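You operate a simulated robot arm through the tools that you are given. There is no shell and no other tool.

Carry out the task below with a simulated robot arm. There is one attempt and no reset: what you move stays moved.

TASK
Put things in order on the yellow bench top. At the end: the clear cup with a white foot stands where the orange sponge stood; the white element from the yellow bench top stands on top of the glass with a green band; the gold die stands where the white element stood; the orange sponge is on the drain basket; whatever was shut is shut again. Leave all else as you found it, and nothing knocked over.
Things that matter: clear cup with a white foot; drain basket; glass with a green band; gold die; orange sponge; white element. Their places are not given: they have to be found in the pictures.

The check looks at the end state, three seconds after you hand in, the way a careful person would. Anything else that was tipped, shoved, dropped, spilled or broken makes it a failure.

THE ROBOT
A 6-joint arm with a two-finger gripper, fixed in place. Base frame: the origin is at the foot of the arm, x ahead of it, y to its left, z up; the work surface is at about z = 0. Units: mm, rad, N and s.
With the tool pointing down near the work surface it reaches from about 240 to 620 mm from the base axis. Its first joint turns from -1.152 to 1.152 rad. Payload 1.37 kg.
The tool frame sits at the grasp point between the pads (the TCP): z along the fingers, y along the line on which they close. The tips reach 22 mm beyond it. The gripper opens to 92 mm. The gripper's body begins 65 mm behind the TCP.
Orientation is that of the tool frame in the base frame, as a unit quaternion [w, x, y, z]. With the fingers straight down and closing along the base's y, the tool's x points along the base's -x, its y along +y and its z along -z.

THE INTERFACE
- The arm moves only by the tool servo_tool. Its arguments are lists of equal length, an entry for each row: "xyz": the shift along the tool's x, y, z in mm, a list of three; "turn": the turn, a rotation vector about the tool's x, y, z in rad, a list of three; "claw": the closure, from 0 (fully open) to 1 (shut). In form: {"xyz": [[dx, dy, dz], ...], "turn": [[wx, wy, wz], ...], "claw": [claw, ...]}. A call has 1 to 20 rows; each row is the pose to reach, as a shift and turn from the pose commanded when the call began, along the tool's axes at that moment. Each row takes 0.2 s and may step no farther than 50 mm and 0.15 rad from the row before; otherwise, or with a gripper value out of range, the whole call is refused. A pose out of reach is approached as far as the arm can. The call stops where the force on the tool passes 40 N (or 10 N more than at its start, if that is more) or the arm is blocked; 0.2 s more then pass. The fingers move at their own pace and stop on an object; they squeeze with about 26 N. The grip force told is the motor's: it shows also when the fingers shut on nothing. Time passes only in rows, and 0.2 s behind the last, so rows that repeat a pose let the fingers close. The reply holds the time, the measured pose of the TCP, the force on the tool along the base axes, the opening and the grip force, in the units named above and with some noise, with the torque about the TCP (base axes, N m) and any sound that the robot's microphone picked up.
- Cameras (640 x 400 px; columns grow to the right, rows downward): "scene" is fixed at [49.4, -447.7, 580.3]; the picture's right is [0.58, -0.81, 0.00], its down [-0.49, -0.35, -0.80] and it looks along [0.65, 0.47, -0.60] (base axes); focal length 277 px, centre (320, 200). "wrist" rides on the gripper at [71, 19, -102] in the tool frame; the picture's right is [-0.26, 0.97, 0.00], its down [-0.75, -0.20, -0.63] and it looks along [-0.60, -0.16, 0.78] (tool axes); focal length 280 px, centre (320, 200).
- camera(camera): a new picture of that camera. It takes no simulated time.
- measure_at(camera, pixels): for up to 12 pixels [column, row] of the newest picture of that camera ("zoom" is the newest enlarged one), the place [x, y, z] in the base frame of the surface seen there, good to about 3 mm. It takes no simulated time.
- close_up(camera, box): a new picture of the part [left, top, right, bottom] of that camera's present view, enlarged. It takes no simulated time.
- job_done(): hands the job in; it is judged then, once.

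Unless the task says otherwise, let go and move clear before handing in.

The tools are called after "Request:" by a JSON object that holds its "name" and its "arguments". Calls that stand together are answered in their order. servo_tool: Moves the arm, as the interface text tells. Its arguments: {"type":"object","properties":{"xyz":{"type":"array","items":{"type":"array","items":{"type":"number"}}},"turn":{"type":"array","items":{"type":"array","items":{"type":"number"}}},"claw":{"type":"array","items":{"type":"number"}}},"required":["xyz","turn","claw"]} The other tools are called the same way: camera (camera) takes a picture; measure_at (camera, pixels) gives the place of the surface under pixels of a picture; close_up (camera, box) takes an enlarged picture of a part of a camera's view; job_done () hands the job in.

At the start:

```text
time: 0.0
ee_pos: [487.8, -37.1, 317.7]
tool_rot: [0.0, 0.001, 1.0, 0.0]
contact_force: [-0.1, 0.8, -0.3]
wrist_torque: [-0.01, 0.0, 0.0]
opening: 91.9
gripper_force: 0.0
```

scene: 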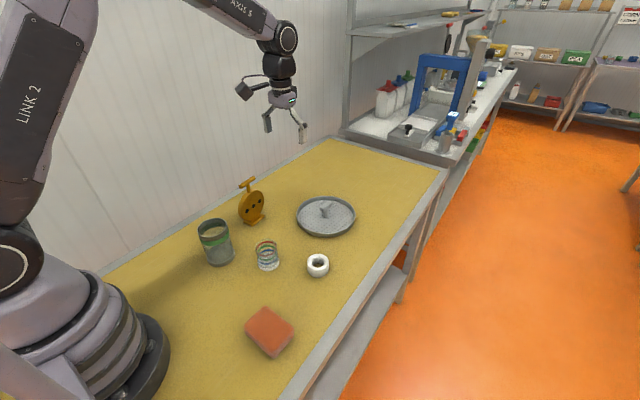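
wrist: 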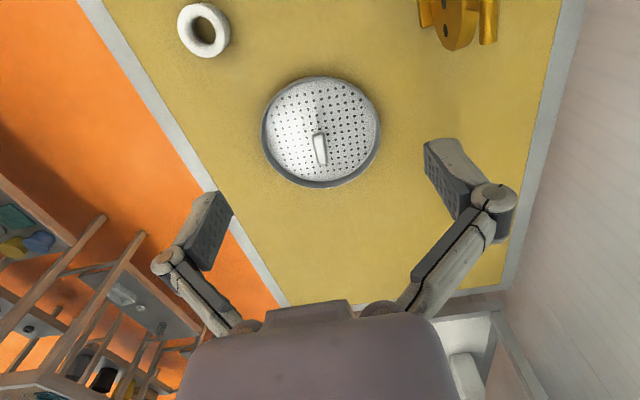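

The scene picture shows a gold die-like object near (251,205), a glass with green band (215,243), a clear cup with coloured rings (267,256), a white ring (317,265), a sponge (269,332) and a drain basket with a handle/lid (326,216). I'll take enlarged views to identify them.

Request:
{"name": "close_up", "arguments": {"camera": "scene", "box": [180, 160, 380, 285]}}

Request:
{"name": "close_up", "arguments": {"camera": "scene", "box": [220, 220, 360, 370]}}

Request:
{"name": "close_up", "arguments": {"camera": "wrist", "box": [160, 0, 560, 200]}}

```text
3.20 times, centred on (280, 222) of scene
```

zoom: 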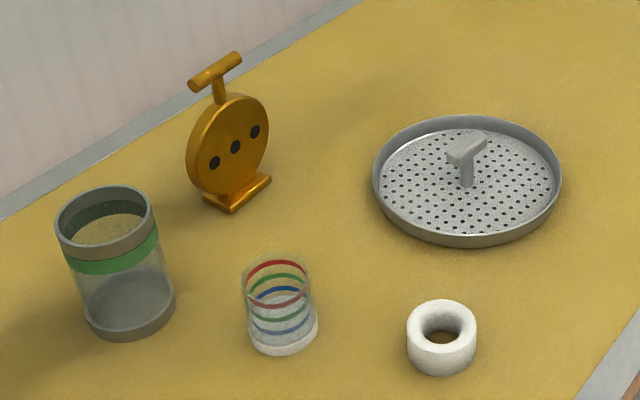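

```text
2.67 times, centred on (290, 295) of scene
```

zoom: 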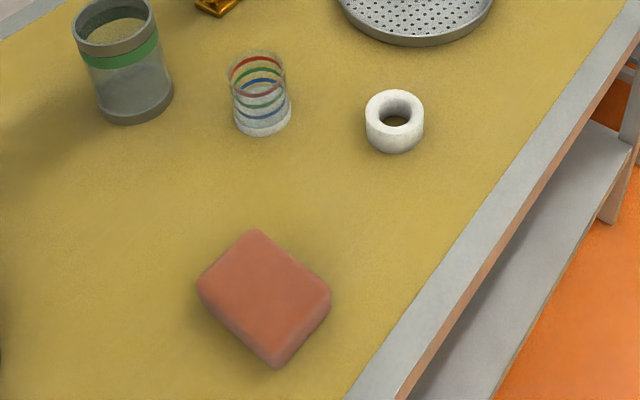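

```text
1.60 times, centred on (360, 100) of wrist
```

zoom: 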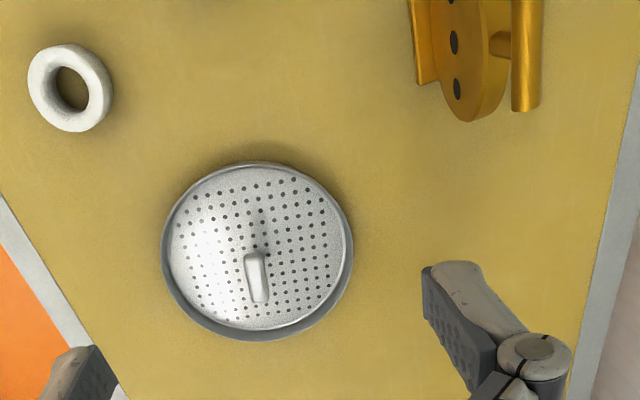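

The objects are clear; now I need sizes and positions. I'll measure points on the first zoom of the glass, cup, ring, die and basket, starting with a fresh zoom.

Request:
{"name": "close_up", "arguments": {"camera": "scene", "box": [190, 205, 290, 285]}}

```text
5.00 times, centred on (240, 245) of scene
```

zoom: 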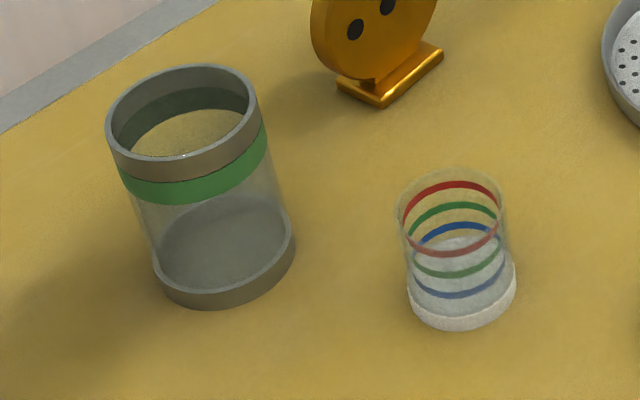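

Request:
{"name": "measure_at", "arguments": {"camera": "zoom", "pixels": [[185, 120], [190, 68], [108, 115], [258, 105], [180, 172], [190, 145], [180, 100], [215, 225], [210, 300], [155, 285], [293, 250], [220, 90]]}}

Request:
{"name": "measure_at", "arguments": {"camera": "zoom", "pixels": [[450, 187], [450, 170], [400, 210], [505, 200], [455, 245], [460, 320], [410, 300], [514, 285], [450, 220], [370, 100], [385, 90], [440, 52]]}}

```text
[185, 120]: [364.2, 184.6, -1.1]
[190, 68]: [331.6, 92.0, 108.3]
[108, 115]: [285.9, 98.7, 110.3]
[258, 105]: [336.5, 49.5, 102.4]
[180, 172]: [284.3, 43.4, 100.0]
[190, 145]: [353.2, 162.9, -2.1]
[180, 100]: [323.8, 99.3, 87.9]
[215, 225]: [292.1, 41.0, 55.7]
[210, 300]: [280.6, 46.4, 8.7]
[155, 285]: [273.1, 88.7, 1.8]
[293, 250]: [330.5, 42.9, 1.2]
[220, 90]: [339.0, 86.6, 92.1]
```

```text
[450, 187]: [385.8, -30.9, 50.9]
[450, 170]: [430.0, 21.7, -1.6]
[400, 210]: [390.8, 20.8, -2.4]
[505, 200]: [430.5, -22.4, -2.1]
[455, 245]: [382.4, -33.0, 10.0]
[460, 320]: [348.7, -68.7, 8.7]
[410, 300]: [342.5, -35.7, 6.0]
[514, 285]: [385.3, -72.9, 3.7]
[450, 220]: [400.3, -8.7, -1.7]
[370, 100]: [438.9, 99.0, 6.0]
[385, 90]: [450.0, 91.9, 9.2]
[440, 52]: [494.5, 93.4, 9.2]
```

The glass centre is near (309, 70) with a rim at z≈105, the cup near (368, -50). I can't tell yet whether the glass mouth is open, so I'll hover the wrist camera above it.

Request:
{"name": "servo_tool", "arguments": {"xyz": [[36, 21, 0], [72, 43, 0], [108, 64, 0], [143, 86, 0], [179, 107, 0], [179, 107, 0]], "turn": [[0, 0, 0], [0, 0, 0], [0, 0, 0], [0, 0, 0], [0, 0, 0], [0, 0, 0]], "claw": [0, 0, 0, 0, 0, 0]}}

Request:
{"name": "camera", "arguments": {"camera": "wrist"}}

Request:
{"name": "camera", "arguments": {"camera": "scene"}}

```text
time: 1.4
ee_pos: [306.4, 70.2, 318.7]
tool_rot: [0.001, 0.001, 1.0, 0.0]
contact_force: [0.2, -0.2, -0.6]
wrist_torque: [-0.02, 0.03, -0.03]
opening: 91.8
gripper_force: 0.0
```

```text
taken
```

wrist: 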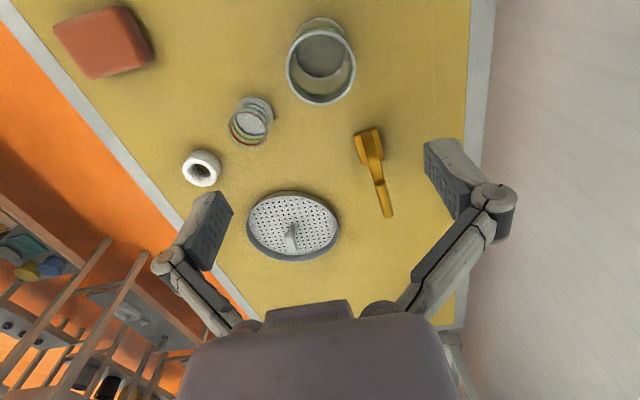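

```text
taken
```

scene: 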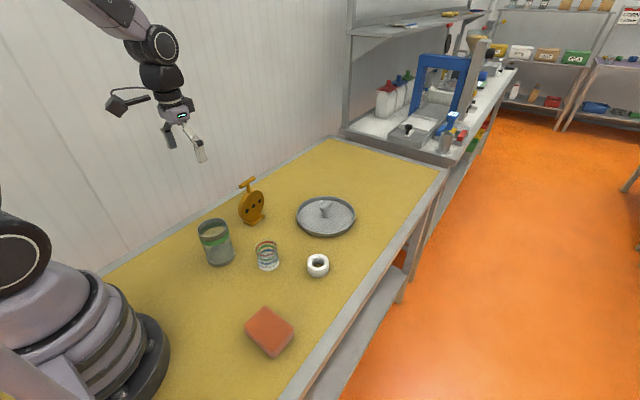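

Request:
{"name": "close_up", "arguments": {"camera": "wrist", "box": [260, 0, 400, 120]}}

Request:
{"name": "measure_at", "arguments": {"camera": "wrist", "pixels": [[321, 55], [321, 85], [288, 70], [353, 70], [320, 103], [320, 33], [200, 160], [200, 172], [184, 168], [220, 168], [201, 186], [200, 152]]}}

```text
3.33 times, centred on (330, 60) of wrist
```

zoom: 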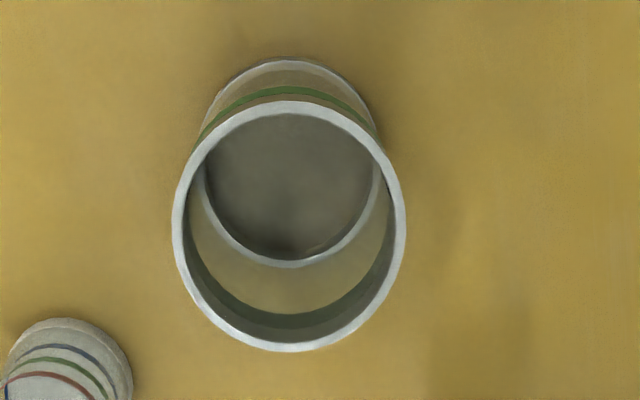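

```text
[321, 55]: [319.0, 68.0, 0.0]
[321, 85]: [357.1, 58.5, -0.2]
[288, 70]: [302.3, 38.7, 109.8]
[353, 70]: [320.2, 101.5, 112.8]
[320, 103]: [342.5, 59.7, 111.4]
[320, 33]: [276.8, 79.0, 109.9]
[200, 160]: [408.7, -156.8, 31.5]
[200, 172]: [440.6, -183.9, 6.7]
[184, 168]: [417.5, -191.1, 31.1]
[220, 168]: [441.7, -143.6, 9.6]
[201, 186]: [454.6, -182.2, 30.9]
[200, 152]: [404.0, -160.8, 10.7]
```

The wrist zoom shows an open-looking mouth on the glass (rim z≈111, centre ≈(310,70)). I'll get the exact ring and mouth sizes; first more measurements on the rim, then hover over the white ring.

Request:
{"name": "measure_at", "arguments": {"camera": "zoom", "pixels": [[177, 230], [186, 230], [400, 230], [392, 230], [290, 345], [290, 335], [290, 107], [290, 150], [290, 290], [250, 200], [340, 200], [205, 155]]}}

Request:
{"name": "servo_tool", "arguments": {"xyz": [[-21, -40, 0], [-41, -79, 0], [-62, -119, 0], [-83, -158, 0], [-103, -198, 0], [-124, -238, 0], [-124, -238, 45], [-124, -238, 90], [-124, -238, 90]], "turn": [[0, 0, 0], [0, 0, 0], [0, 0, 0], [0, 0, 0], [0, 0, 0], [0, 0, 0], [0, 0, 0], [0, 0, 0], [0, 0, 0]], "claw": [0, 0, 0, 0, 0, 0, 0, 0, 0]}}

Request:
{"name": "camera", "arguments": {"camera": "wrist"}}

```text
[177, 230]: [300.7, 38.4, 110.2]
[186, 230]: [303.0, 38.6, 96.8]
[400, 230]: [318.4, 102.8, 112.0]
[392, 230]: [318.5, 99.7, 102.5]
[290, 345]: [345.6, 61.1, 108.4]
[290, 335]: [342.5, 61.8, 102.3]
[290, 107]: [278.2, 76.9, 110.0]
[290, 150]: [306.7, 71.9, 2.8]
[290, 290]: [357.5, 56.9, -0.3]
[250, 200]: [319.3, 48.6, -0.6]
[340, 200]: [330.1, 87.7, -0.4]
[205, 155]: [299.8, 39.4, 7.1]
```

```text
time: 3.4
ee_pos: [429.5, -170.2, 228.6]
tool_rot: [0.0, -0.001, 1.0, 0.0]
contact_force: [0.2, 0.2, -0.1]
wrist_torque: [0.0, -0.01, -0.04]
opening: 92.1
gripper_force: 0.1
```

```text
taken
```

wrist: 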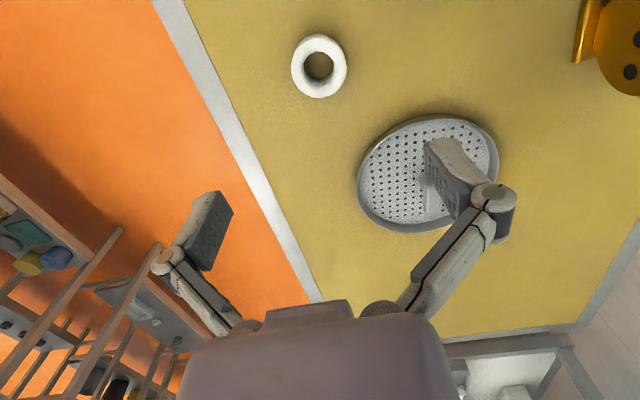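

The ring is at (319,66) in the wrist view. I'll zoom and measure its outer and inner edges.

Request:
{"name": "close_up", "arguments": {"camera": "wrist", "box": [270, 20, 370, 110]}}

```text
4.44 times, centred on (320, 65) of wrist
```

zoom: 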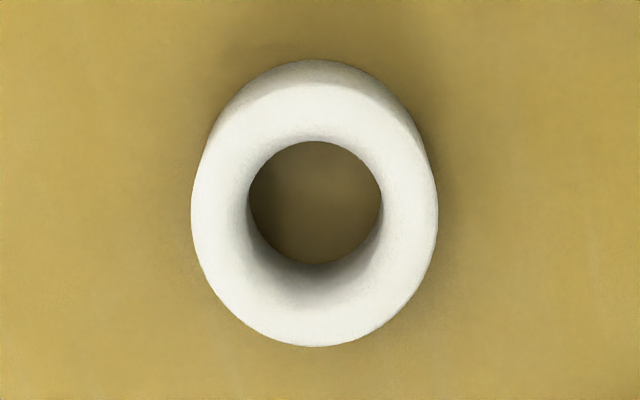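

Request:
{"name": "measure_at", "arguments": {"camera": "zoom", "pixels": [[195, 215], [433, 215], [315, 343], [310, 95], [230, 130], [400, 130], [245, 325], [390, 325], [215, 215], [415, 215], [320, 320], [315, 200]]}}

```text
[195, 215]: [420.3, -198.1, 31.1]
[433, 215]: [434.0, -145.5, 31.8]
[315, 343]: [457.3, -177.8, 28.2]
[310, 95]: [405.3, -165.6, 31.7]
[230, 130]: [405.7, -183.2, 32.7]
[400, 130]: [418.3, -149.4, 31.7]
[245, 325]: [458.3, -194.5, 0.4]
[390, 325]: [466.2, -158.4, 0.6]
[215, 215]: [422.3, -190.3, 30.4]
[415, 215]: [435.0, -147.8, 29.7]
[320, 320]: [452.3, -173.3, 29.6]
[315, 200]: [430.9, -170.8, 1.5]
```

The ring is about 56 mm across, 32 mm high, centred near (427.5, -171.3); the glass mouth looks about 62 mm inside, so I need to look closer at it later. Next I measure the basket, the sponge and the die in the scene view.

Request:
{"name": "close_up", "arguments": {"camera": "scene", "box": [285, 185, 365, 245]}}

Request:
{"name": "measure_at", "arguments": {"camera": "scene", "pixels": [[296, 214], [356, 214], [326, 196], [326, 237], [310, 214], [345, 214], [320, 225], [326, 207], [271, 308], [294, 326], [275, 357], [246, 326]]}}

```text
6.67 times, centred on (325, 215) of scene
```

zoom: 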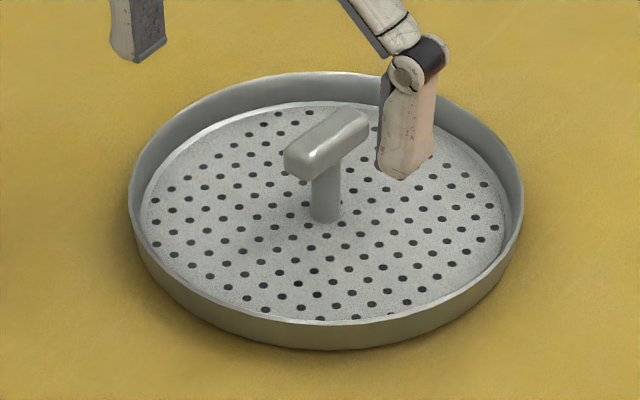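

```text
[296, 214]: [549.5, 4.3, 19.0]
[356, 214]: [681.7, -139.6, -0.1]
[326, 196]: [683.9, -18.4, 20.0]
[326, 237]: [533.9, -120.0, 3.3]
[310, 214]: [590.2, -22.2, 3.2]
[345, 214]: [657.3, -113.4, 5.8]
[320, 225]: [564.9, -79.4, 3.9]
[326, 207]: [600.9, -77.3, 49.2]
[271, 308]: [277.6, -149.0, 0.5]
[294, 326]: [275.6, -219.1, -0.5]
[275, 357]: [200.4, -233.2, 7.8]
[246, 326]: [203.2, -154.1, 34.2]
```

The basket is about 170 mm wide, its floor at z≈4, rim z≈20, and T-handle top z≈49 near (604,-75). Now I hover over the sponge to measure it.

Request:
{"name": "servo_tool", "arguments": {"xyz": [[45, -5, 0], [90, -10, 0], [135, -15, 0], [180, -20, 0], [180, -20, 0]], "turn": [[0, 0, 0], [0, 0, 0], [0, 0, 0], [0, 0, 0], [0, 0, 0]], "claw": [0, 0, 0, 0, 0]}}

Request:
{"name": "camera", "arguments": {"camera": "wrist"}}

Request:
{"name": "close_up", "arguments": {"camera": "scene", "box": [285, 185, 365, 245]}}

```text
time: 4.6
ee_pos: [250.8, -187.8, 228.3]
tool_rot: [0.001, 0.0, 1.0, 0.0]
contact_force: [-0.5, 0.1, 0.1]
wrist_torque: [0.01, 0.01, 0.01]
opening: 92.3
gripper_force: 0.1
```

```text
taken
```

wrist: 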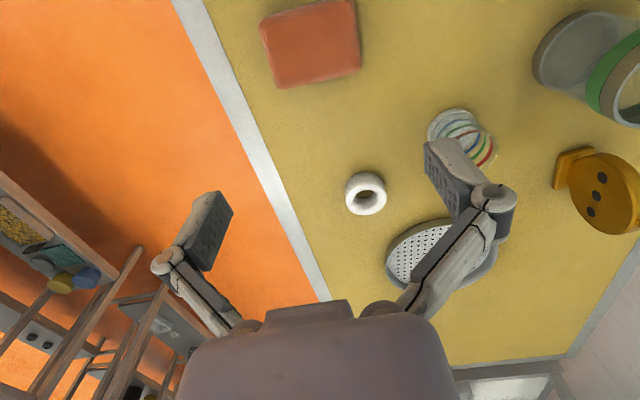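

```text
6.67 times, centred on (325, 215) of scene
```

zoom: 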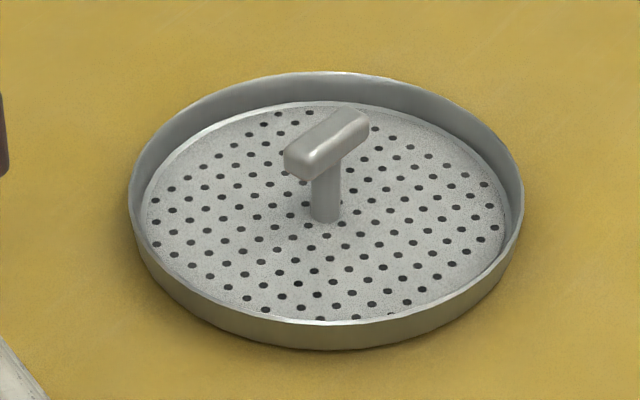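

Request:
{"name": "measure_at", "arguments": {"camera": "zoom", "pixels": [[296, 160], [358, 118], [345, 112], [325, 218], [322, 323], [130, 200], [524, 205], [330, 73], [155, 215], [500, 225], [330, 315], [325, 108]]}}

Request:
{"name": "measure_at", "arguments": {"camera": "wrist", "pixels": [[262, 25], [268, 14], [277, 84], [280, 89], [358, 68], [358, 5], [310, 40], [290, 12], [340, 3], [320, 78], [265, 50], [357, 40]]}}

```text
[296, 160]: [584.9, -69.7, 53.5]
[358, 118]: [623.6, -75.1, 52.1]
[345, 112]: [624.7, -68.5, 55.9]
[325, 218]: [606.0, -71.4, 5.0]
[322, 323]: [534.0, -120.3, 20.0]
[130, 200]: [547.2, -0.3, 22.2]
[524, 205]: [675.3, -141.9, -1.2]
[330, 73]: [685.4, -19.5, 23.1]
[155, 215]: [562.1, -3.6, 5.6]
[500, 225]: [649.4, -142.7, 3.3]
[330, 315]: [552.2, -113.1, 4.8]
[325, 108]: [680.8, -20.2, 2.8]
```

```text
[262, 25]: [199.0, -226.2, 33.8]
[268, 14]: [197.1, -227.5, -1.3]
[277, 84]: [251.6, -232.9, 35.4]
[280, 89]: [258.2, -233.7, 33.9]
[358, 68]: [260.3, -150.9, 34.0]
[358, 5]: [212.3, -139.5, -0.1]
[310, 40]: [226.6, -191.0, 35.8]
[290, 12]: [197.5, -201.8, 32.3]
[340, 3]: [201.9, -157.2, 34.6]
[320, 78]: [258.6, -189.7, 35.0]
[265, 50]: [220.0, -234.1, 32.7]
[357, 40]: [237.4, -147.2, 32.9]
```

The sponge's top is at z≈35, spanning about x 198–260 and y -234 to -147. The glass is visible at (600,70) from another angle, so I'll zoom in on it and on the die and sponge.

Request:
{"name": "close_up", "arguments": {"camera": "wrist", "box": [500, 0, 640, 130]}}

Request:
{"name": "close_up", "arguments": {"camera": "wrist", "box": [240, 0, 380, 100]}}

```text
3.08 times, centred on (570, 65) of wrist
```

zoom: 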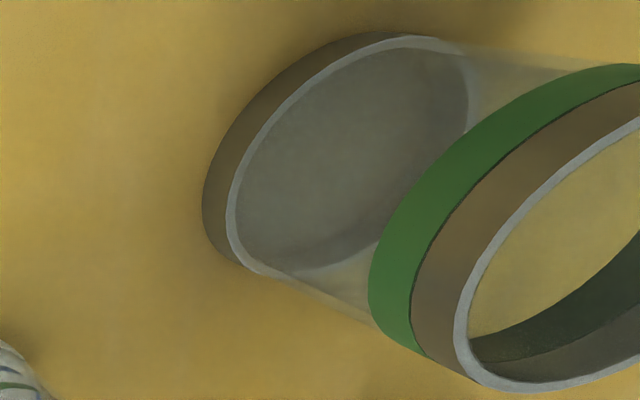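

```text
4.00 times, centred on (310, 50) of wrist
```

zoom: 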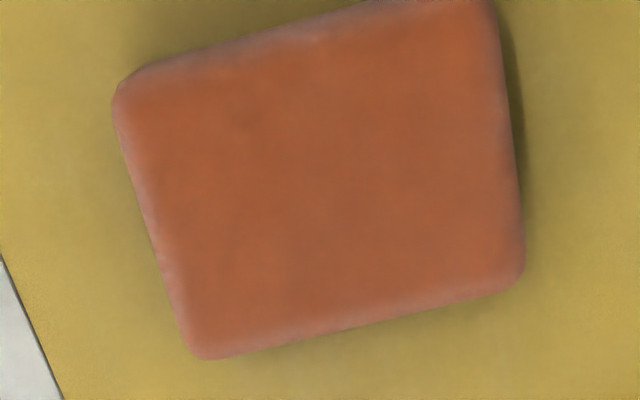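

The glass mouth really looks open. Now I measure the sponge edges from this zoom to know its exact size and angle.

Request:
{"name": "measure_at", "arguments": {"camera": "zoom", "pixels": [[122, 110], [145, 200], [178, 320], [500, 60], [510, 140], [520, 230], [150, 72], [300, 35], [420, 8], [220, 352], [350, 325], [490, 292]]}}

Request:
{"name": "measure_at", "arguments": {"camera": "zoom", "pixels": [[130, 150], [160, 260], [190, 345], [492, 20], [505, 100], [522, 250], [220, 55], [360, 20], [280, 340], [420, 310], [330, 180], [250, 180]]}}

```text
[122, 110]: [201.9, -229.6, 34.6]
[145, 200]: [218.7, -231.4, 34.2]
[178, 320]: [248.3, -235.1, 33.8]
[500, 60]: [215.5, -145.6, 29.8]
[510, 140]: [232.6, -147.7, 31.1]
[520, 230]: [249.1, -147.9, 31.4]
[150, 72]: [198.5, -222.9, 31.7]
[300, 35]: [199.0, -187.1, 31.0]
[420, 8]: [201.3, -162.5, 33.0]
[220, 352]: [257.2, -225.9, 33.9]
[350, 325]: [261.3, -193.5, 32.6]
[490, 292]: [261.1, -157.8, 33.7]
```

```text
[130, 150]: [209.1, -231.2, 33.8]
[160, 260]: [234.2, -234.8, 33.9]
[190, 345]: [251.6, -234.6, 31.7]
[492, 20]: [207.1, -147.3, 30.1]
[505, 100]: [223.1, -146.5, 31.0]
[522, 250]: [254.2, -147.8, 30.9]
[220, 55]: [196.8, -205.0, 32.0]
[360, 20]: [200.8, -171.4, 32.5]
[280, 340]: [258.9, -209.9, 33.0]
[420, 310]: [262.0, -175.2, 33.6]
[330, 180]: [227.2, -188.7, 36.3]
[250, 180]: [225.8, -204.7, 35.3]
```

The sponge is about 86×62×35 mm, centred near (230,-190), turned about -0.06 rad. I'll line the open fingers up along its long side (so that it fits beside the basket's handle later) and look before going down.

Request:
{"name": "servo_tool", "arguments": {"xyz": [[20.5, -1.8, 0], [20.5, -1.8, 45], [20.5, -1.8, 90], [20.5, -1.8, 120], [20.5, -1.8, 120]], "turn": [[0, 0, 0.06], [0, 0, 0.06], [0, 0, 0.06], [0, 0, 0.06], [0, 0, 0.06]], "claw": [0, 0, 0, 0, 0]}}

Request:
{"name": "camera", "arguments": {"camera": "wrist"}}

Request:
{"name": "close_up", "arguments": {"camera": "scene", "box": [200, 230, 360, 390]}}

```text
time: 5.8
ee_pos: [230.6, -189.3, 108.4]
tool_rot: [0.001, 0.031, 1.0, 0.0]
contact_force: [0.5, 0.2, -0.2]
wrist_torque: [-0.02, 0.01, -0.03]
opening: 91.7
gripper_force: 0.0
```

```text
taken
```

wrist: 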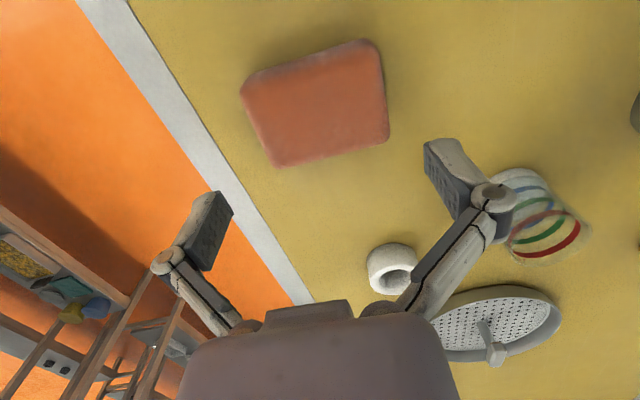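

```text
2.50 times, centred on (280, 310) of scene
```

zoom: 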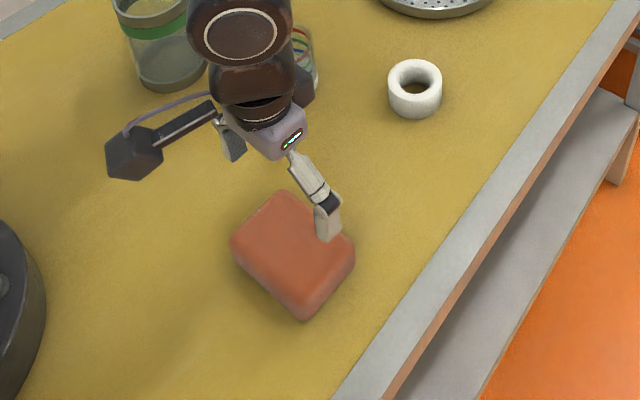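

The fingers' closing axis (0.062, 1) matches the sponge's long axis. I'll zoom here and measure its end faces again, since the clearance is only about 3 mm per side.

Request:
{"name": "close_up", "arguments": {"camera": "wrist", "box": [220, 25, 420, 185]}}

```text
2.50 times, centred on (320, 105) of wrist
```

zoom: 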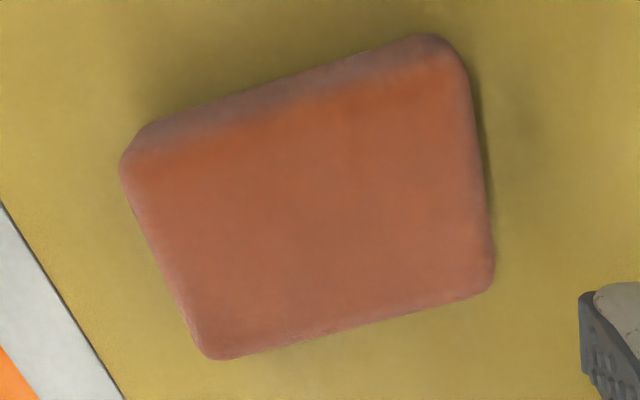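

Request:
{"name": "measure_at", "arguments": {"camera": "zoom", "pixels": [[132, 195], [150, 240], [168, 285], [188, 330], [472, 110], [478, 150], [484, 195], [490, 245], [130, 180], [160, 265], [475, 130], [487, 220]]}}

Request:
{"name": "measure_at", "arguments": {"camera": "zoom", "pixels": [[126, 195], [144, 240], [162, 285], [182, 330], [476, 110], [482, 150], [488, 195], [494, 245], [240, 356], [340, 332], [440, 306], [290, 345]]}}

```text
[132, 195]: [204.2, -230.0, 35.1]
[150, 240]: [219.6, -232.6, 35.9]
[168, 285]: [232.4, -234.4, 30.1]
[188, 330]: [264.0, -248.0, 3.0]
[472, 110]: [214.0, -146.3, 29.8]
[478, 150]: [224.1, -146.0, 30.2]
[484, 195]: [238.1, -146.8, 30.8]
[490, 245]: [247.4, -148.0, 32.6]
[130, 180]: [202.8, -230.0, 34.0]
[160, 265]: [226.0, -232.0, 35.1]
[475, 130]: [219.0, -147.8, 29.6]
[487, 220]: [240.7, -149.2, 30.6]
```

```text
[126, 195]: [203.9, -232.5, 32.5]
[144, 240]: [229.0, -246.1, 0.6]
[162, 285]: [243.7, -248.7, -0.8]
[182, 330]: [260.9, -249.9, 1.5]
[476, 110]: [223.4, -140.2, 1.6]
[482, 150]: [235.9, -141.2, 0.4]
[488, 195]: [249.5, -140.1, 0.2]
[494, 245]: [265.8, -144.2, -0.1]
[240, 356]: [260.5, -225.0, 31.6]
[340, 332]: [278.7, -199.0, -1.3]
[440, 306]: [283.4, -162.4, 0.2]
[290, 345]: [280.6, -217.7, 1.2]
```

The end faces sit at y≈-233.7 and y≈-146.6 (87 mm), so the centre is y≈-190.1. I'll take a couple more position readings to average out noise before descending.

Request:
{"name": "servo_tool", "arguments": {"xyz": [[0, 0, 0]], "turn": [[0, 0, 0]], "claw": [0]}}

Request:
{"name": "servo_tool", "arguments": {"xyz": [[0, 0, 0]], "turn": [[0, 0, 0]], "claw": [0]}}

Request:
{"name": "servo_tool", "arguments": {"xyz": [[0, 0, 0]], "turn": [[0, 0, 0]], "claw": [0]}}

```text
time: 6.2
ee_pos: [230.6, -190.1, 109.4]
tool_rot: [0.001, 0.03, 1.0, 0.0]
contact_force: [-1.0, 0.4, -0.2]
wrist_torque: [0.0, 0.0, 0.03]
opening: 91.9
gripper_force: 0.1
```

```text
time: 6.6
ee_pos: [230.2, -188.5, 109.5]
tool_rot: [-0.001, 0.031, 1.0, 0.0]
contact_force: [0.2, -0.7, -0.4]
wrist_torque: [0.0, -0.02, 0.02]
opening: 92.1
gripper_force: 0.1
```

```text
time: 7.0
ee_pos: [230.8, -189.5, 109.2]
tool_rot: [0.0, 0.031, 1.0, 0.001]
contact_force: [0.6, 0.4, 0.1]
wrist_torque: [-0.04, 0.01, 0.03]
opening: 92.2
gripper_force: 0.1
```

Averaged TCP is (230.6, -189.4, 109.1). I shift by -0.7 mm in y and go down in small steps to z≈32, watching for contact.

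Request:
{"name": "servo_tool", "arguments": {"xyz": [[0.5, -0.7, 25], [0.5, -0.7, 45], [0.5, -0.7, 52], [0.5, -0.7, 58], [0.5, -0.7, 58]], "turn": [[0, 0, 0], [0, 0, 0], [0, 0, 0], [0, 0, 0], [0, 0, 0]], "claw": [0, 0, 0, 0, 0]}}

Request:
{"name": "camera", "arguments": {"camera": "wrist"}}

Request:
{"name": "close_up", "arguments": {"camera": "scene", "box": [220, 270, 340, 370]}}

```text
time: 8.2
ee_pos: [229.1, -190.0, 50.6]
tool_rot: [0.0, 0.03, 1.0, 0.0]
contact_force: [0.6, -0.4, -0.3]
wrist_torque: [-0.02, -0.02, 0.0]
opening: 92.0
gripper_force: 0.0
```

```text
taken
```

wrist: 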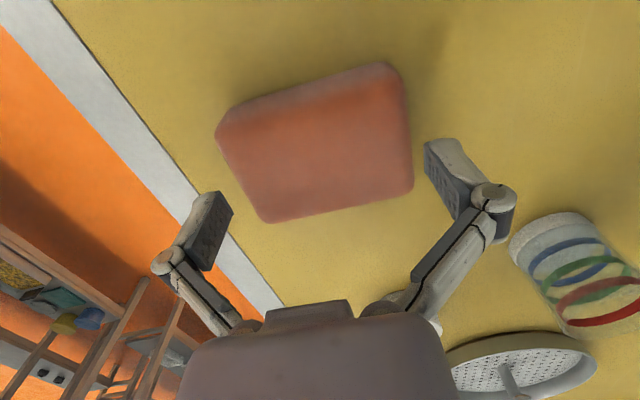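

```text
4.00 times, centred on (280, 320) of scene
```

zoom: 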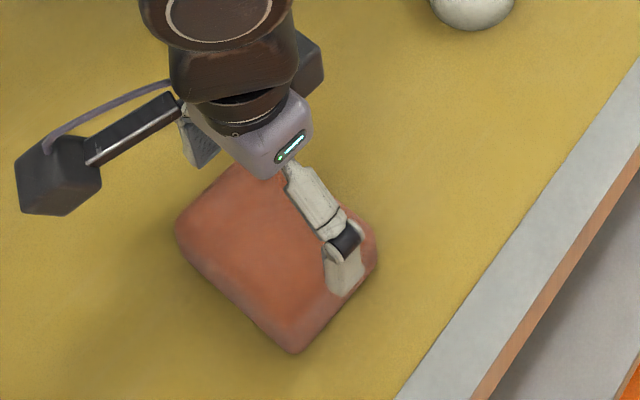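

The tips (z≈28.6) are already below the sponge top with no contact force, so the sponge is between the fingers. I go down to z≈32 and close.

Request:
{"name": "servo_tool", "arguments": {"xyz": [[0, 0, 9], [0, 0, 18], [0, 0, 18], [0, 0, 18], [0, 0, 18], [0, 0, 18]], "turn": [[0, 0, 0], [0, 0, 0], [0, 0, 0], [0, 0, 0], [0, 0, 0], [0, 0, 0]], "claw": [0, 0, 0.15, 0.3, 0.3, 0.3]}}

```text
time: 9.6
ee_pos: [230.8, -189.5, 32.3]
tool_rot: [0.001, 0.03, 1.0, 0.0]
contact_force: [-2.2, 3.4, 19.9]
wrist_torque: [0.08, 0.04, 0.02]
opening: 89.4
gripper_force: 25.5
```

The fingers stopped at 89.4 mm with 25.5 N grip, so the sponge is held. I lift it a little and check.

Request:
{"name": "servo_tool", "arguments": {"xyz": [[0, 0, -5], [0, 0, -15], [0, 0, -30], [0, 0, -50], [0, 0, -50]], "turn": [[0, 0, 0], [0, 0, 0], [0, 0, 0], [0, 0, 0], [0, 0, 0]], "claw": [0.3, 0.3, 0.3, 0.3, 0.3]}}

Request:
{"name": "camera", "arguments": {"camera": "wrist"}}

Request:
{"name": "camera", "arguments": {"camera": "scene"}}

```text
time: 10.8
ee_pos: [230.9, -190.6, 80.6]
tool_rot: [0.0, 0.031, 1.0, 0.0]
contact_force: [0.6, 0.1, -0.6]
wrist_torque: [-0.05, -0.01, -0.01]
opening: 89.3
gripper_force: 25.3
```

```text
taken
```

wrist: 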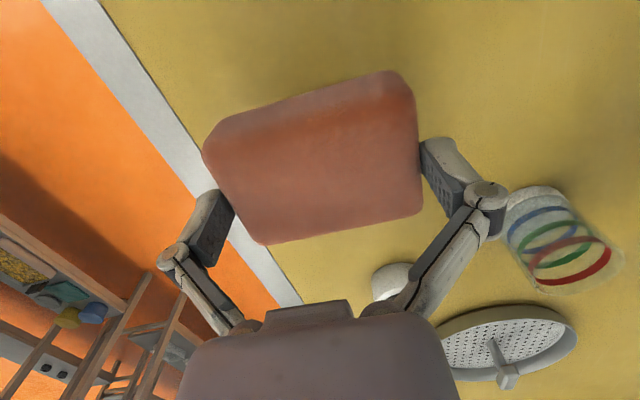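

```text
taken
```

scene: 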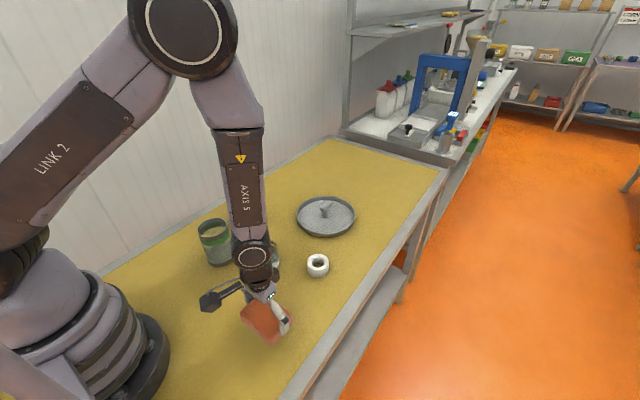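

The sponge is held at 89.3 mm, bottom about 32 mm below the TCP. I raise it to z≈180, carry it over to the basket and turn the tool by +93.6° so the sponge's long side runs along base x beside the T-handle.

Request:
{"name": "servo_tool", "arguments": {"xyz": [[0, 0, -50], [0, 0, -100], [-33.2, 16.9, -100], [-66.4, 33.8, -100], [-99.6, 50.7, -100], [-132.8, 67.6, -100], [-166, 84.5, -100], [-199.1, 101.5, -100], [-232.3, 118.4, -100], [-265.5, 135.3, -100], [-298.7, 152.2, -100], [-331.9, 169.1, -100], [-365.1, 186, -100], [-365.1, 186, -100], [-365.1, 186, -100]], "turn": [[0, 0, 0], [0, 0, 0], [0, 0, -0.1485], [0, 0, -0.297], [0, 0, -0.4455], [0, 0, -0.594], [0, 0, -0.7425], [0, 0, -0.891], [0, 0, -1.0395], [0, 0, -1.188], [0, 0, -1.3365], [0, 0, -1.485], [0, 0, -1.633], [0, 0, -1.633], [0, 0, -1.633]], "claw": [0.3, 0.3, 0.3, 0.3, 0.3, 0.3, 0.3, 0.3, 0.3, 0.3, 0.3, 0.3, 0.3, 0.3, 0.3]}}

Request:
{"name": "camera", "arguments": {"camera": "wrist"}}

Request:
{"name": "camera", "arguments": {"camera": "scene"}}

```text
time: 14.0
ee_pos: [605.2, -27.5, 180.1]
tool_rot: [-0.001, 0.708, -0.706, -0.001]
contact_force: [-0.2, 0.2, 0.0]
wrist_torque: [0.01, 0.0, 0.03]
opening: 89.0
gripper_force: 26.0
```

```text
taken
```

wrist: 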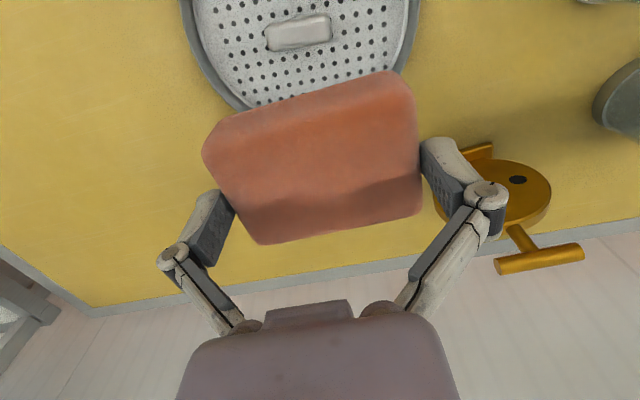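

```text
taken
```

scene: 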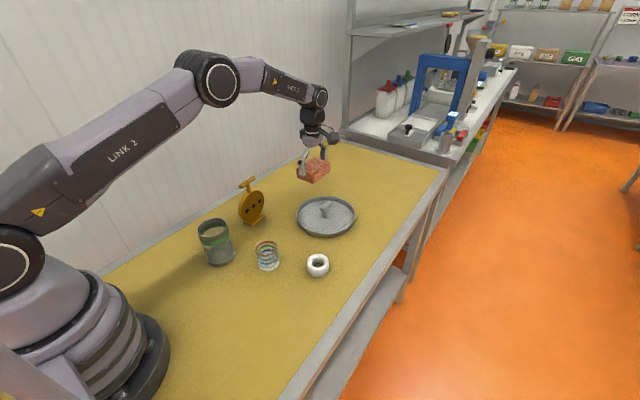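

The sponge now hovers over the basket's +y side with its long side along x, and the handle bar is at (300,32) in the wrist view. I zoom to measure the bar and floor edges.

Request:
{"name": "close_up", "arguments": {"camera": "wrist", "box": [170, 0, 430, 160]}}

```text
2.46 times, centred on (300, 80) of wrist
```

zoom: 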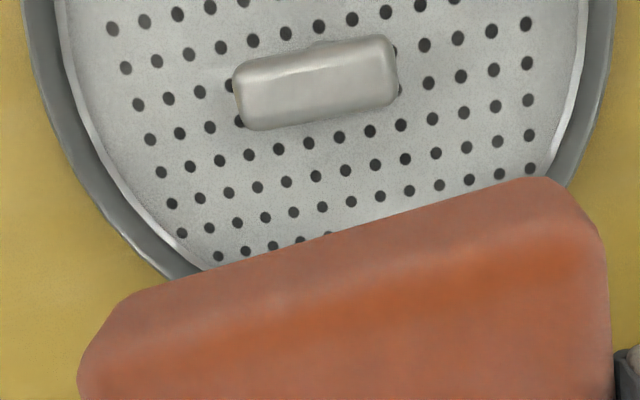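

Request:
{"name": "measure_at", "arguments": {"camera": "zoom", "pixels": [[240, 100], [392, 70], [315, 120], [310, 65], [300, 55], [320, 108], [65, 20], [75, 80], [135, 200], [200, 262], [582, 30], [555, 170]]}}

Request:
{"name": "measure_at", "arguments": {"camera": "zoom", "pixels": [[90, 350], [605, 260], [140, 290], [530, 180], [330, 230], [30, 50], [100, 215], [606, 60], [590, 120], [575, 100], [90, 110], [180, 250]]}}

```text
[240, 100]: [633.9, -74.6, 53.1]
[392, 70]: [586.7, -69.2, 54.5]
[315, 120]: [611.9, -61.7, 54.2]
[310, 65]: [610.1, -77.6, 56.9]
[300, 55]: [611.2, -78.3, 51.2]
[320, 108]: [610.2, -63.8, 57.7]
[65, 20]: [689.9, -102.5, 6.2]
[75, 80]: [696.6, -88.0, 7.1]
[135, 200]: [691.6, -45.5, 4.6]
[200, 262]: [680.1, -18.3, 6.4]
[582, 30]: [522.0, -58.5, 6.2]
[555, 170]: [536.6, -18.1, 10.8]
```

```text
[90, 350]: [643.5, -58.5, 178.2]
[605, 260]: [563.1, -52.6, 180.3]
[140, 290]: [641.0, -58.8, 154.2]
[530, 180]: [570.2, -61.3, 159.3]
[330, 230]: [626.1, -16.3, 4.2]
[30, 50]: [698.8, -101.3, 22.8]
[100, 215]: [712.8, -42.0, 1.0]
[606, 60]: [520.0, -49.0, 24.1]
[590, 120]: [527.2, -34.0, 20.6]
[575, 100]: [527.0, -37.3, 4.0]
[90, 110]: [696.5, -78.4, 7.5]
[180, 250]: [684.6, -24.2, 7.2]
```

The bar spans y -79 to -61 at x≈610, and the floor radius is about 87 around (610,-70). I shift the sponge to centre (609,-25.5), lower to z≈95 and check the clearance beside the bar.

Request:
{"name": "servo_tool", "arguments": {"xyz": [[-2, -4, 0], [-2, -4, 40], [-2, -4, 80], [-2, -4, 80]], "turn": [[0, 0, 0], [0, 0, 0], [0, 0, 0], [0, 0, 0]], "claw": [0.3, 0.3, 0.3, 0.3]}}

Request:
{"name": "camera", "arguments": {"camera": "wrist"}}

Request:
{"name": "close_up", "arguments": {"camera": "scene", "box": [275, 145, 385, 245]}}

```text
time: 15.0
ee_pos: [609.9, -23.3, 102.6]
tool_rot: [0.0, 0.708, -0.706, 0.001]
contact_force: [-0.1, -0.5, -0.6]
wrist_torque: [0.03, 0.01, 0.03]
opening: 89.0
gripper_force: 26.1
```

```text
taken
```

wrist: 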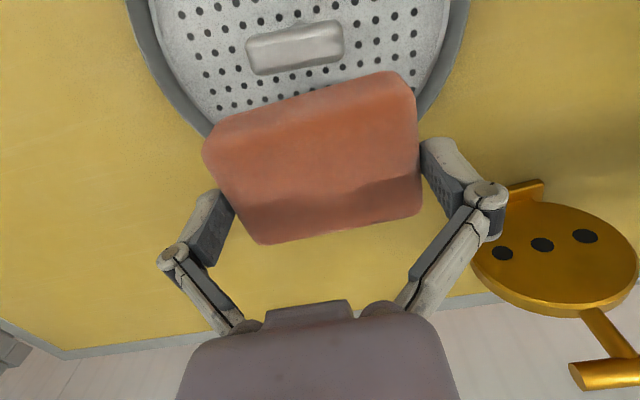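

```text
4.00 times, centred on (330, 195) of scene
```

zoom: 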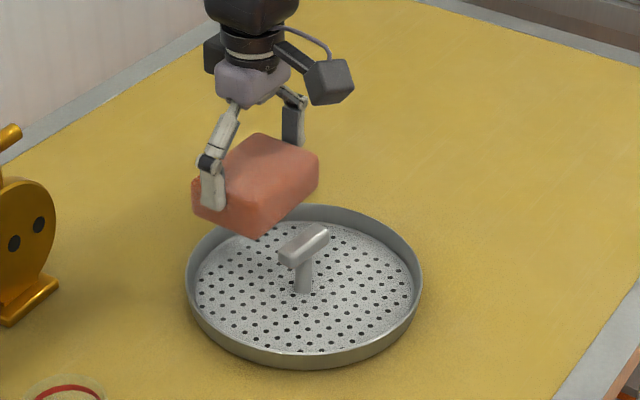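

The sponge looks level and lies just behind the handle. I'll measure its lower edge and the bar once more at this height and re-read the pose.

Request:
{"name": "measure_at", "arguments": {"camera": "wrist", "pixels": [[230, 118], [300, 98], [370, 77], [240, 116], [340, 86], [250, 65], [300, 70], [340, 55], [310, 45], [207, 155], [415, 105], [300, 110]]}}

Request:
{"name": "servo_tool", "arguments": {"xyz": [[0, 0, 0]], "turn": [[0, 0, 0]], "claw": [0.3]}}

Request:
{"name": "servo_tool", "arguments": {"xyz": [[0, 0, 0]], "turn": [[0, 0, 0]], "claw": [0.3]}}

```text
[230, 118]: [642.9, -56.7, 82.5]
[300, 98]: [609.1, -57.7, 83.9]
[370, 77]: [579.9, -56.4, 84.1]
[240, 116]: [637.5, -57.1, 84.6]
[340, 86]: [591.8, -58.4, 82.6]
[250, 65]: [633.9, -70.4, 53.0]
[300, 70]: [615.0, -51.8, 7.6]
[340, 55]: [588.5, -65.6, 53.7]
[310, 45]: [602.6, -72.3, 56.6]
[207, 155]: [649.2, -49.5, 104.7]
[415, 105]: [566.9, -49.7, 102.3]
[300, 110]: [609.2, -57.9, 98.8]
```

```text
time: 15.4
ee_pos: [609.4, -23.5, 102.2]
tool_rot: [0.0, 0.708, -0.707, 0.001]
contact_force: [-0.3, -0.6, 0.3]
wrist_torque: [0.01, 0.0, -0.02]
opening: 89.0
gripper_force: 26.5
```

```text
time: 15.8
ee_pos: [609.9, -24.0, 101.8]
tool_rot: [0.0, 0.708, -0.706, 0.0]
contact_force: [0.2, 0.2, 0.0]
wrist_torque: [0.02, -0.02, -0.01]
opening: 89.2
gripper_force: 26.3
```

The sponge's near face is at y≈-57.7 and the bar's edge at y≈-61, a gap of about 3 mm, and the corners stay inside the floor. I lower it to just above the floor.

Request:
{"name": "servo_tool", "arguments": {"xyz": [[0, 0, 20], [0, 0, 40], [0, 0, 52], [0, 0, 60], [0, 0, 60]], "turn": [[0, 0, 0], [0, 0, 0], [0, 0, 0], [0, 0, 0], [0, 0, 0]], "claw": [0.3, 0.3, 0.3, 0.3, 0.3]}}

Request:
{"name": "close_up", "arguments": {"camera": "scene", "box": [275, 145, 385, 245]}}

Request:
{"name": "close_up", "arguments": {"camera": "wrist", "box": [180, 0, 440, 250]}}

```text
time: 17.0
ee_pos: [611.1, -25.9, 43.7]
tool_rot: [0.003, -0.707, 0.707, -0.002]
contact_force: [3.1, -1.3, 17.7]
wrist_torque: [0.25, -0.09, -0.1]
opening: 89.1
gripper_force: 25.9
```

```text
4.00 times, centred on (330, 195) of scene
```

zoom: 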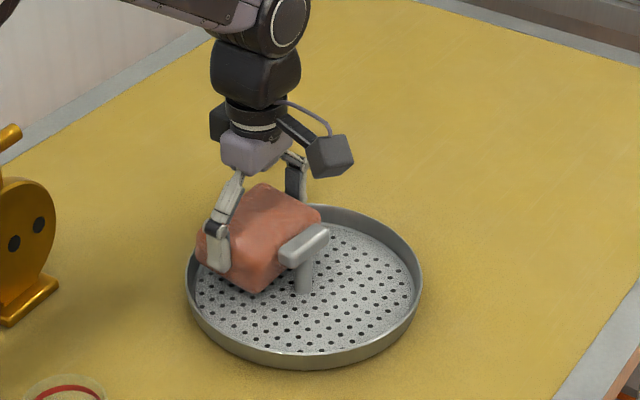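

```text
1.60 times, centred on (310, 125) of wrist
```

zoom: 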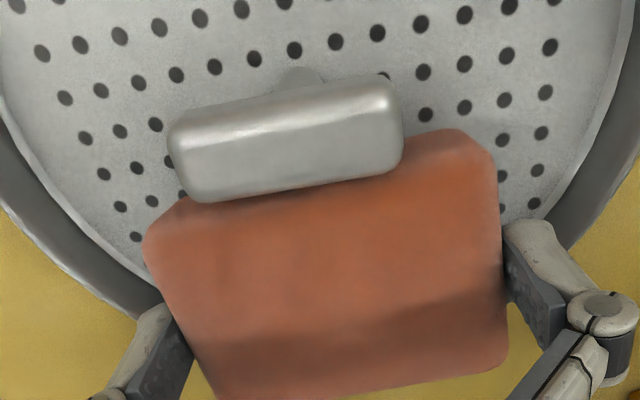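

Contact began at TCP z≈43.7 with 17.7 N (the sponge's outer corners touch the basket wall, pushing the tool 2 mm inward). I'll relax the command to the actual pose, check the force, and look again before releasing.

Request:
{"name": "servo_tool", "arguments": {"xyz": [[1, 0, -1], [2.2, 0, -1.5], [2.2, 0, -1.5]], "turn": [[0, 0, 0], [0, 0, 0], [0, 0, 0]], "claw": [0.3, 0.3, 0.3]}}

Request:
{"name": "close_up", "arguments": {"camera": "scene", "box": [285, 175, 365, 245]}}

```text
time: 17.8
ee_pos: [609.8, -26.1, 43.2]
tool_rot: [0.0, 0.708, -0.707, -0.001]
contact_force: [3.4, 7.7, 14.5]
wrist_torque: [0.32, -0.43, 0.03]
opening: 89.3
gripper_force: 26.2
```

```text
5.71 times, centred on (325, 210) of scene
```

zoom: 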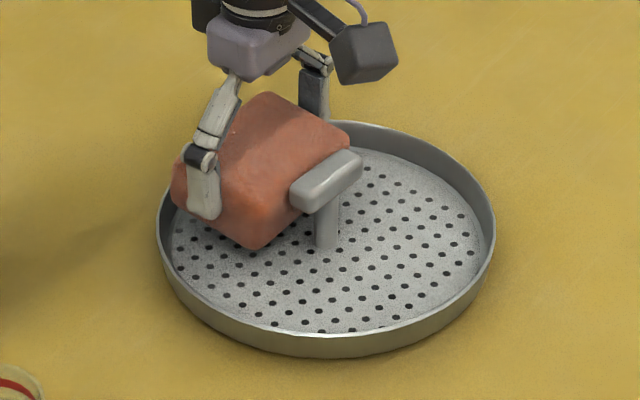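

Now Fy is +7.7 N, so the sponge is also touching the bar: it is wedged between bar and wall. I raise it 8 mm to unload and check that the basket has not moved.

Request:
{"name": "servo_tool", "arguments": {"xyz": [[0, 0, -4], [-1.5, 0, -10], [-1.5, 0, -10]], "turn": [[0, 0, 0], [0, 0, 0], [0, 0, 0]], "claw": [0.3, 0.3, 0.3]}}

Request:
{"name": "close_up", "arguments": {"camera": "scene", "box": [285, 185, 365, 245]}}

Request:
{"name": "camera", "arguments": {"camera": "wrist"}}

```text
time: 18.6
ee_pos: [609.7, -26.5, 53.1]
tool_rot: [0.0, 0.708, -0.706, 0.0]
contact_force: [0.1, -0.3, -0.2]
wrist_torque: [-0.02, -0.02, -0.01]
opening: 88.9
gripper_force: 25.8
```

```text
6.67 times, centred on (325, 215) of scene
```

zoom: 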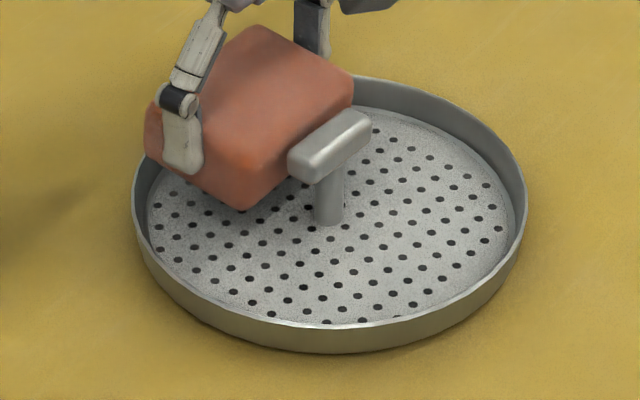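

```text
taken
```

wrist: 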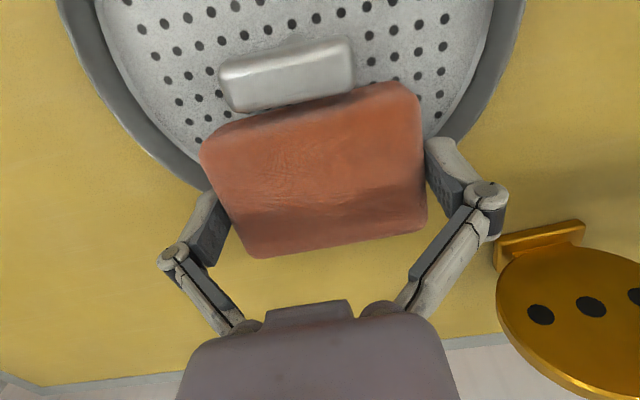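

The basket has shifted only 2–3 mm, and the sponge seems pitched a little in the grip. I'll measure its top corners and the handle to see the tilt.

Request:
{"name": "measure_at", "arguments": {"camera": "wrist", "pixels": [[215, 165], [400, 110], [260, 250], [420, 220], [320, 150], [320, 200], [335, 240], [310, 75], [235, 85], [345, 60], [300, 118], [350, 95]]}}

Request:
{"name": "measure_at", "arguments": {"camera": "zoom", "pixels": [[238, 205], [250, 150], [350, 80], [260, 30], [150, 115], [328, 222], [295, 165], [323, 327], [133, 205], [524, 205], [220, 180], [320, 110]]}}

```text
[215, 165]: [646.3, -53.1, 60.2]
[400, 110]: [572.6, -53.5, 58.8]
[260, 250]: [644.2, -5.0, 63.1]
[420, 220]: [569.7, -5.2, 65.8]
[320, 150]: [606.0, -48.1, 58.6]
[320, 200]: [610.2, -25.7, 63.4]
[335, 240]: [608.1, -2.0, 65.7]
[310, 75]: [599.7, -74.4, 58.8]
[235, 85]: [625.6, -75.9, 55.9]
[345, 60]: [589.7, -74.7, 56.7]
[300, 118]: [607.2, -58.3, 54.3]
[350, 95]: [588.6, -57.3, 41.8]
```

```text
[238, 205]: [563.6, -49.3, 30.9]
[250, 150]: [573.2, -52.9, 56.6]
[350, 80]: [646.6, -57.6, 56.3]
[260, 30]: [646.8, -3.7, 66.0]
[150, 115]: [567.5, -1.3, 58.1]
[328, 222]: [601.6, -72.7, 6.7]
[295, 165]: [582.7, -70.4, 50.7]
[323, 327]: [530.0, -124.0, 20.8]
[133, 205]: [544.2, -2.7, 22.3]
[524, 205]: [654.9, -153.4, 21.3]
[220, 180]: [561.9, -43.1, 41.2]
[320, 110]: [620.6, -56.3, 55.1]
```

The sponge has pitched about 7° (outer side up) and slipped up ~7 mm in the grip: its outer corners had landed on the rim. There is now about 7 mm of room to the bar, so I shift 5 mm toward the handle and lower gently.

Request:
{"name": "servo_tool", "arguments": {"xyz": [[2.5, 0, 0], [5, 0, 0], [5, 0, 4], [5, 0, 7], [5, 0, 7]], "turn": [[0, 0, 0], [0, 0, 0], [0, 0, 0], [0, 0, 0], [0, 0, 0]], "claw": [0.3, 0.3, 0.3, 0.3, 0.3]}}

Request:
{"name": "camera", "arguments": {"camera": "wrist"}}

Request:
{"name": "close_up", "arguments": {"camera": "scene", "box": [285, 185, 365, 245]}}

```text
time: 19.8
ee_pos: [609.8, -30.8, 45.9]
tool_rot: [0.0, 0.708, -0.706, 0.0]
contact_force: [-0.4, -0.5, -0.3]
wrist_torque: [-0.02, -0.03, -0.01]
opening: 89.0
gripper_force: 26.2
```

```text
taken
```

wrist: 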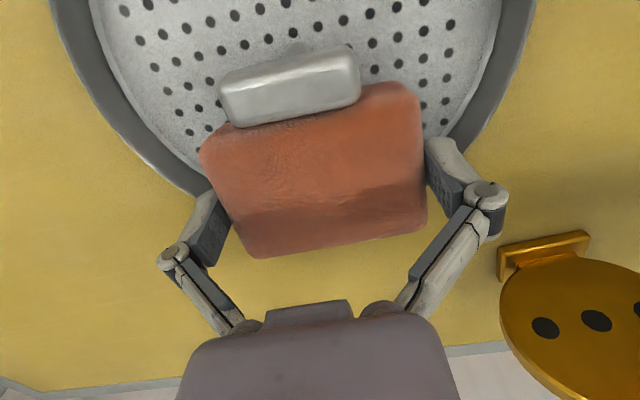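

```text
6.67 times, centred on (325, 215) of scene
```

zoom: 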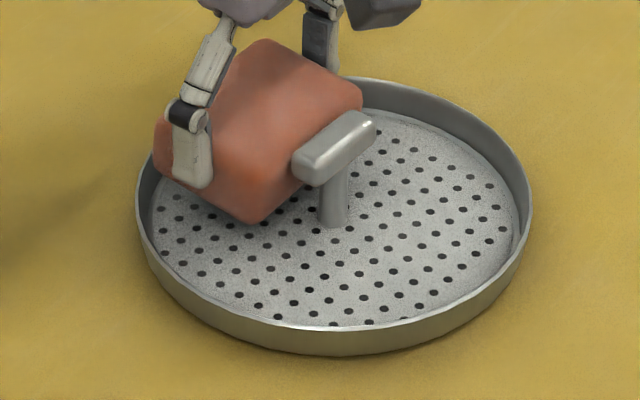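

The basket followed by another few mm, so the sponge's face is closer to the bar than I estimated. I'll measure bar, rim and sponge precisely before moving again.

Request:
{"name": "measure_at", "arguments": {"camera": "zoom", "pixels": [[333, 227], [325, 331], [137, 205], [528, 210], [330, 80], [300, 170], [350, 125], [255, 218], [260, 160], [335, 320], [517, 235], [470, 130]]}}

Request:
{"name": "measure_at", "arguments": {"camera": "wrist", "pixels": [[290, 120], [230, 115], [350, 95], [290, 90], [285, 65], [215, 165], [400, 110], [205, 190], [100, 100], [528, 20], [130, 140], [490, 100]]}}

```text
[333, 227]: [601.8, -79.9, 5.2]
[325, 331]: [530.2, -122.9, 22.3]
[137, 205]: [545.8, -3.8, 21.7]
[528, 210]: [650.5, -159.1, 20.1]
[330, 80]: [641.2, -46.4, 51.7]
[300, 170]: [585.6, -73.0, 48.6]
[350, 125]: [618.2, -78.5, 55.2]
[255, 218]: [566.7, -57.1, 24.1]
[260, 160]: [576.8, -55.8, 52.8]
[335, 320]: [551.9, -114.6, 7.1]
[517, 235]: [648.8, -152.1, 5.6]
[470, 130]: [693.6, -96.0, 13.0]
```

```text
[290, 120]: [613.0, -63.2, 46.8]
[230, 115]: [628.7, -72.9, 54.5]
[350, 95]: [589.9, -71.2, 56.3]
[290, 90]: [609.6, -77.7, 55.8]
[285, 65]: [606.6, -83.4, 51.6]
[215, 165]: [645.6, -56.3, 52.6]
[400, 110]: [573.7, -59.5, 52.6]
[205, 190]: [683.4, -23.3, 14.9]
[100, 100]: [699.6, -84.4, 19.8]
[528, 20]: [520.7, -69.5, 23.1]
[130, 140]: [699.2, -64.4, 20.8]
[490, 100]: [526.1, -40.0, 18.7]
```

The bar is now at y≈-67 (basket moved about 6 mm toward -y), and the sponge's pitch makes it effectively wider. I'll lift slightly, back away from the bar, and tilt the tool by 0.12 rad about its y axis to level the sponge.

Request:
{"name": "servo_tool", "arguments": {"xyz": [[0, 0, -8], [-2, 0, -10], [-2, 0, -10], [-2, 0, -10]], "turn": [[0, 0, 0], [0, 0.04, 0], [0, 0.11, 0], [0, 0.11, 0]], "claw": [0.3, 0.3, 0.3, 0.3]}}

Request:
{"name": "camera", "arguments": {"camera": "wrist"}}

Request:
{"name": "close_up", "arguments": {"camera": "scene", "box": [285, 185, 365, 245]}}

```text
time: 20.8
ee_pos: [610.6, -29.5, 56.2]
tool_rot: [0.038, 0.706, -0.706, 0.039]
contact_force: [-0.6, 0.1, 0.2]
wrist_torque: [0.03, -0.02, -0.02]
opening: 88.8
gripper_force: 25.6
```

```text
taken
```

wrist: 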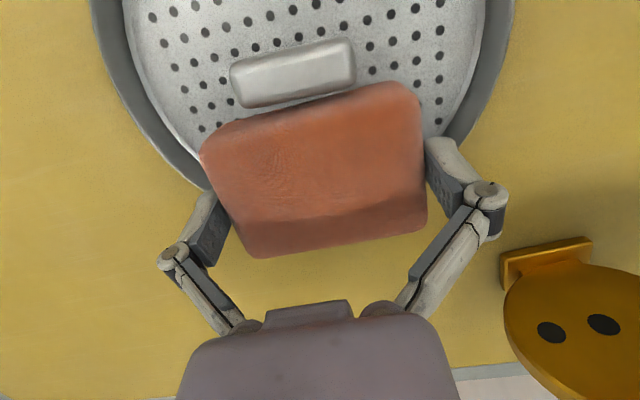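

```text
6.67 times, centred on (325, 215) of scene
```

zoom: 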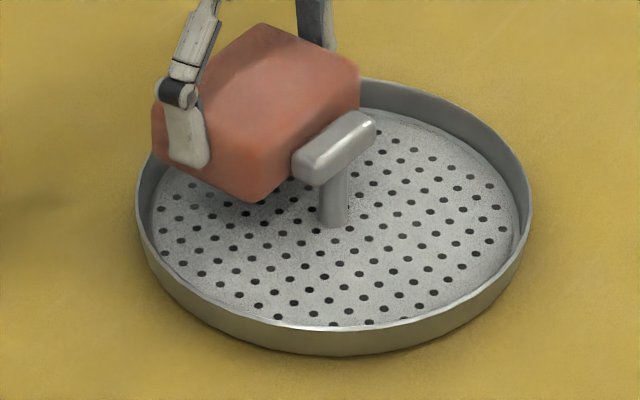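

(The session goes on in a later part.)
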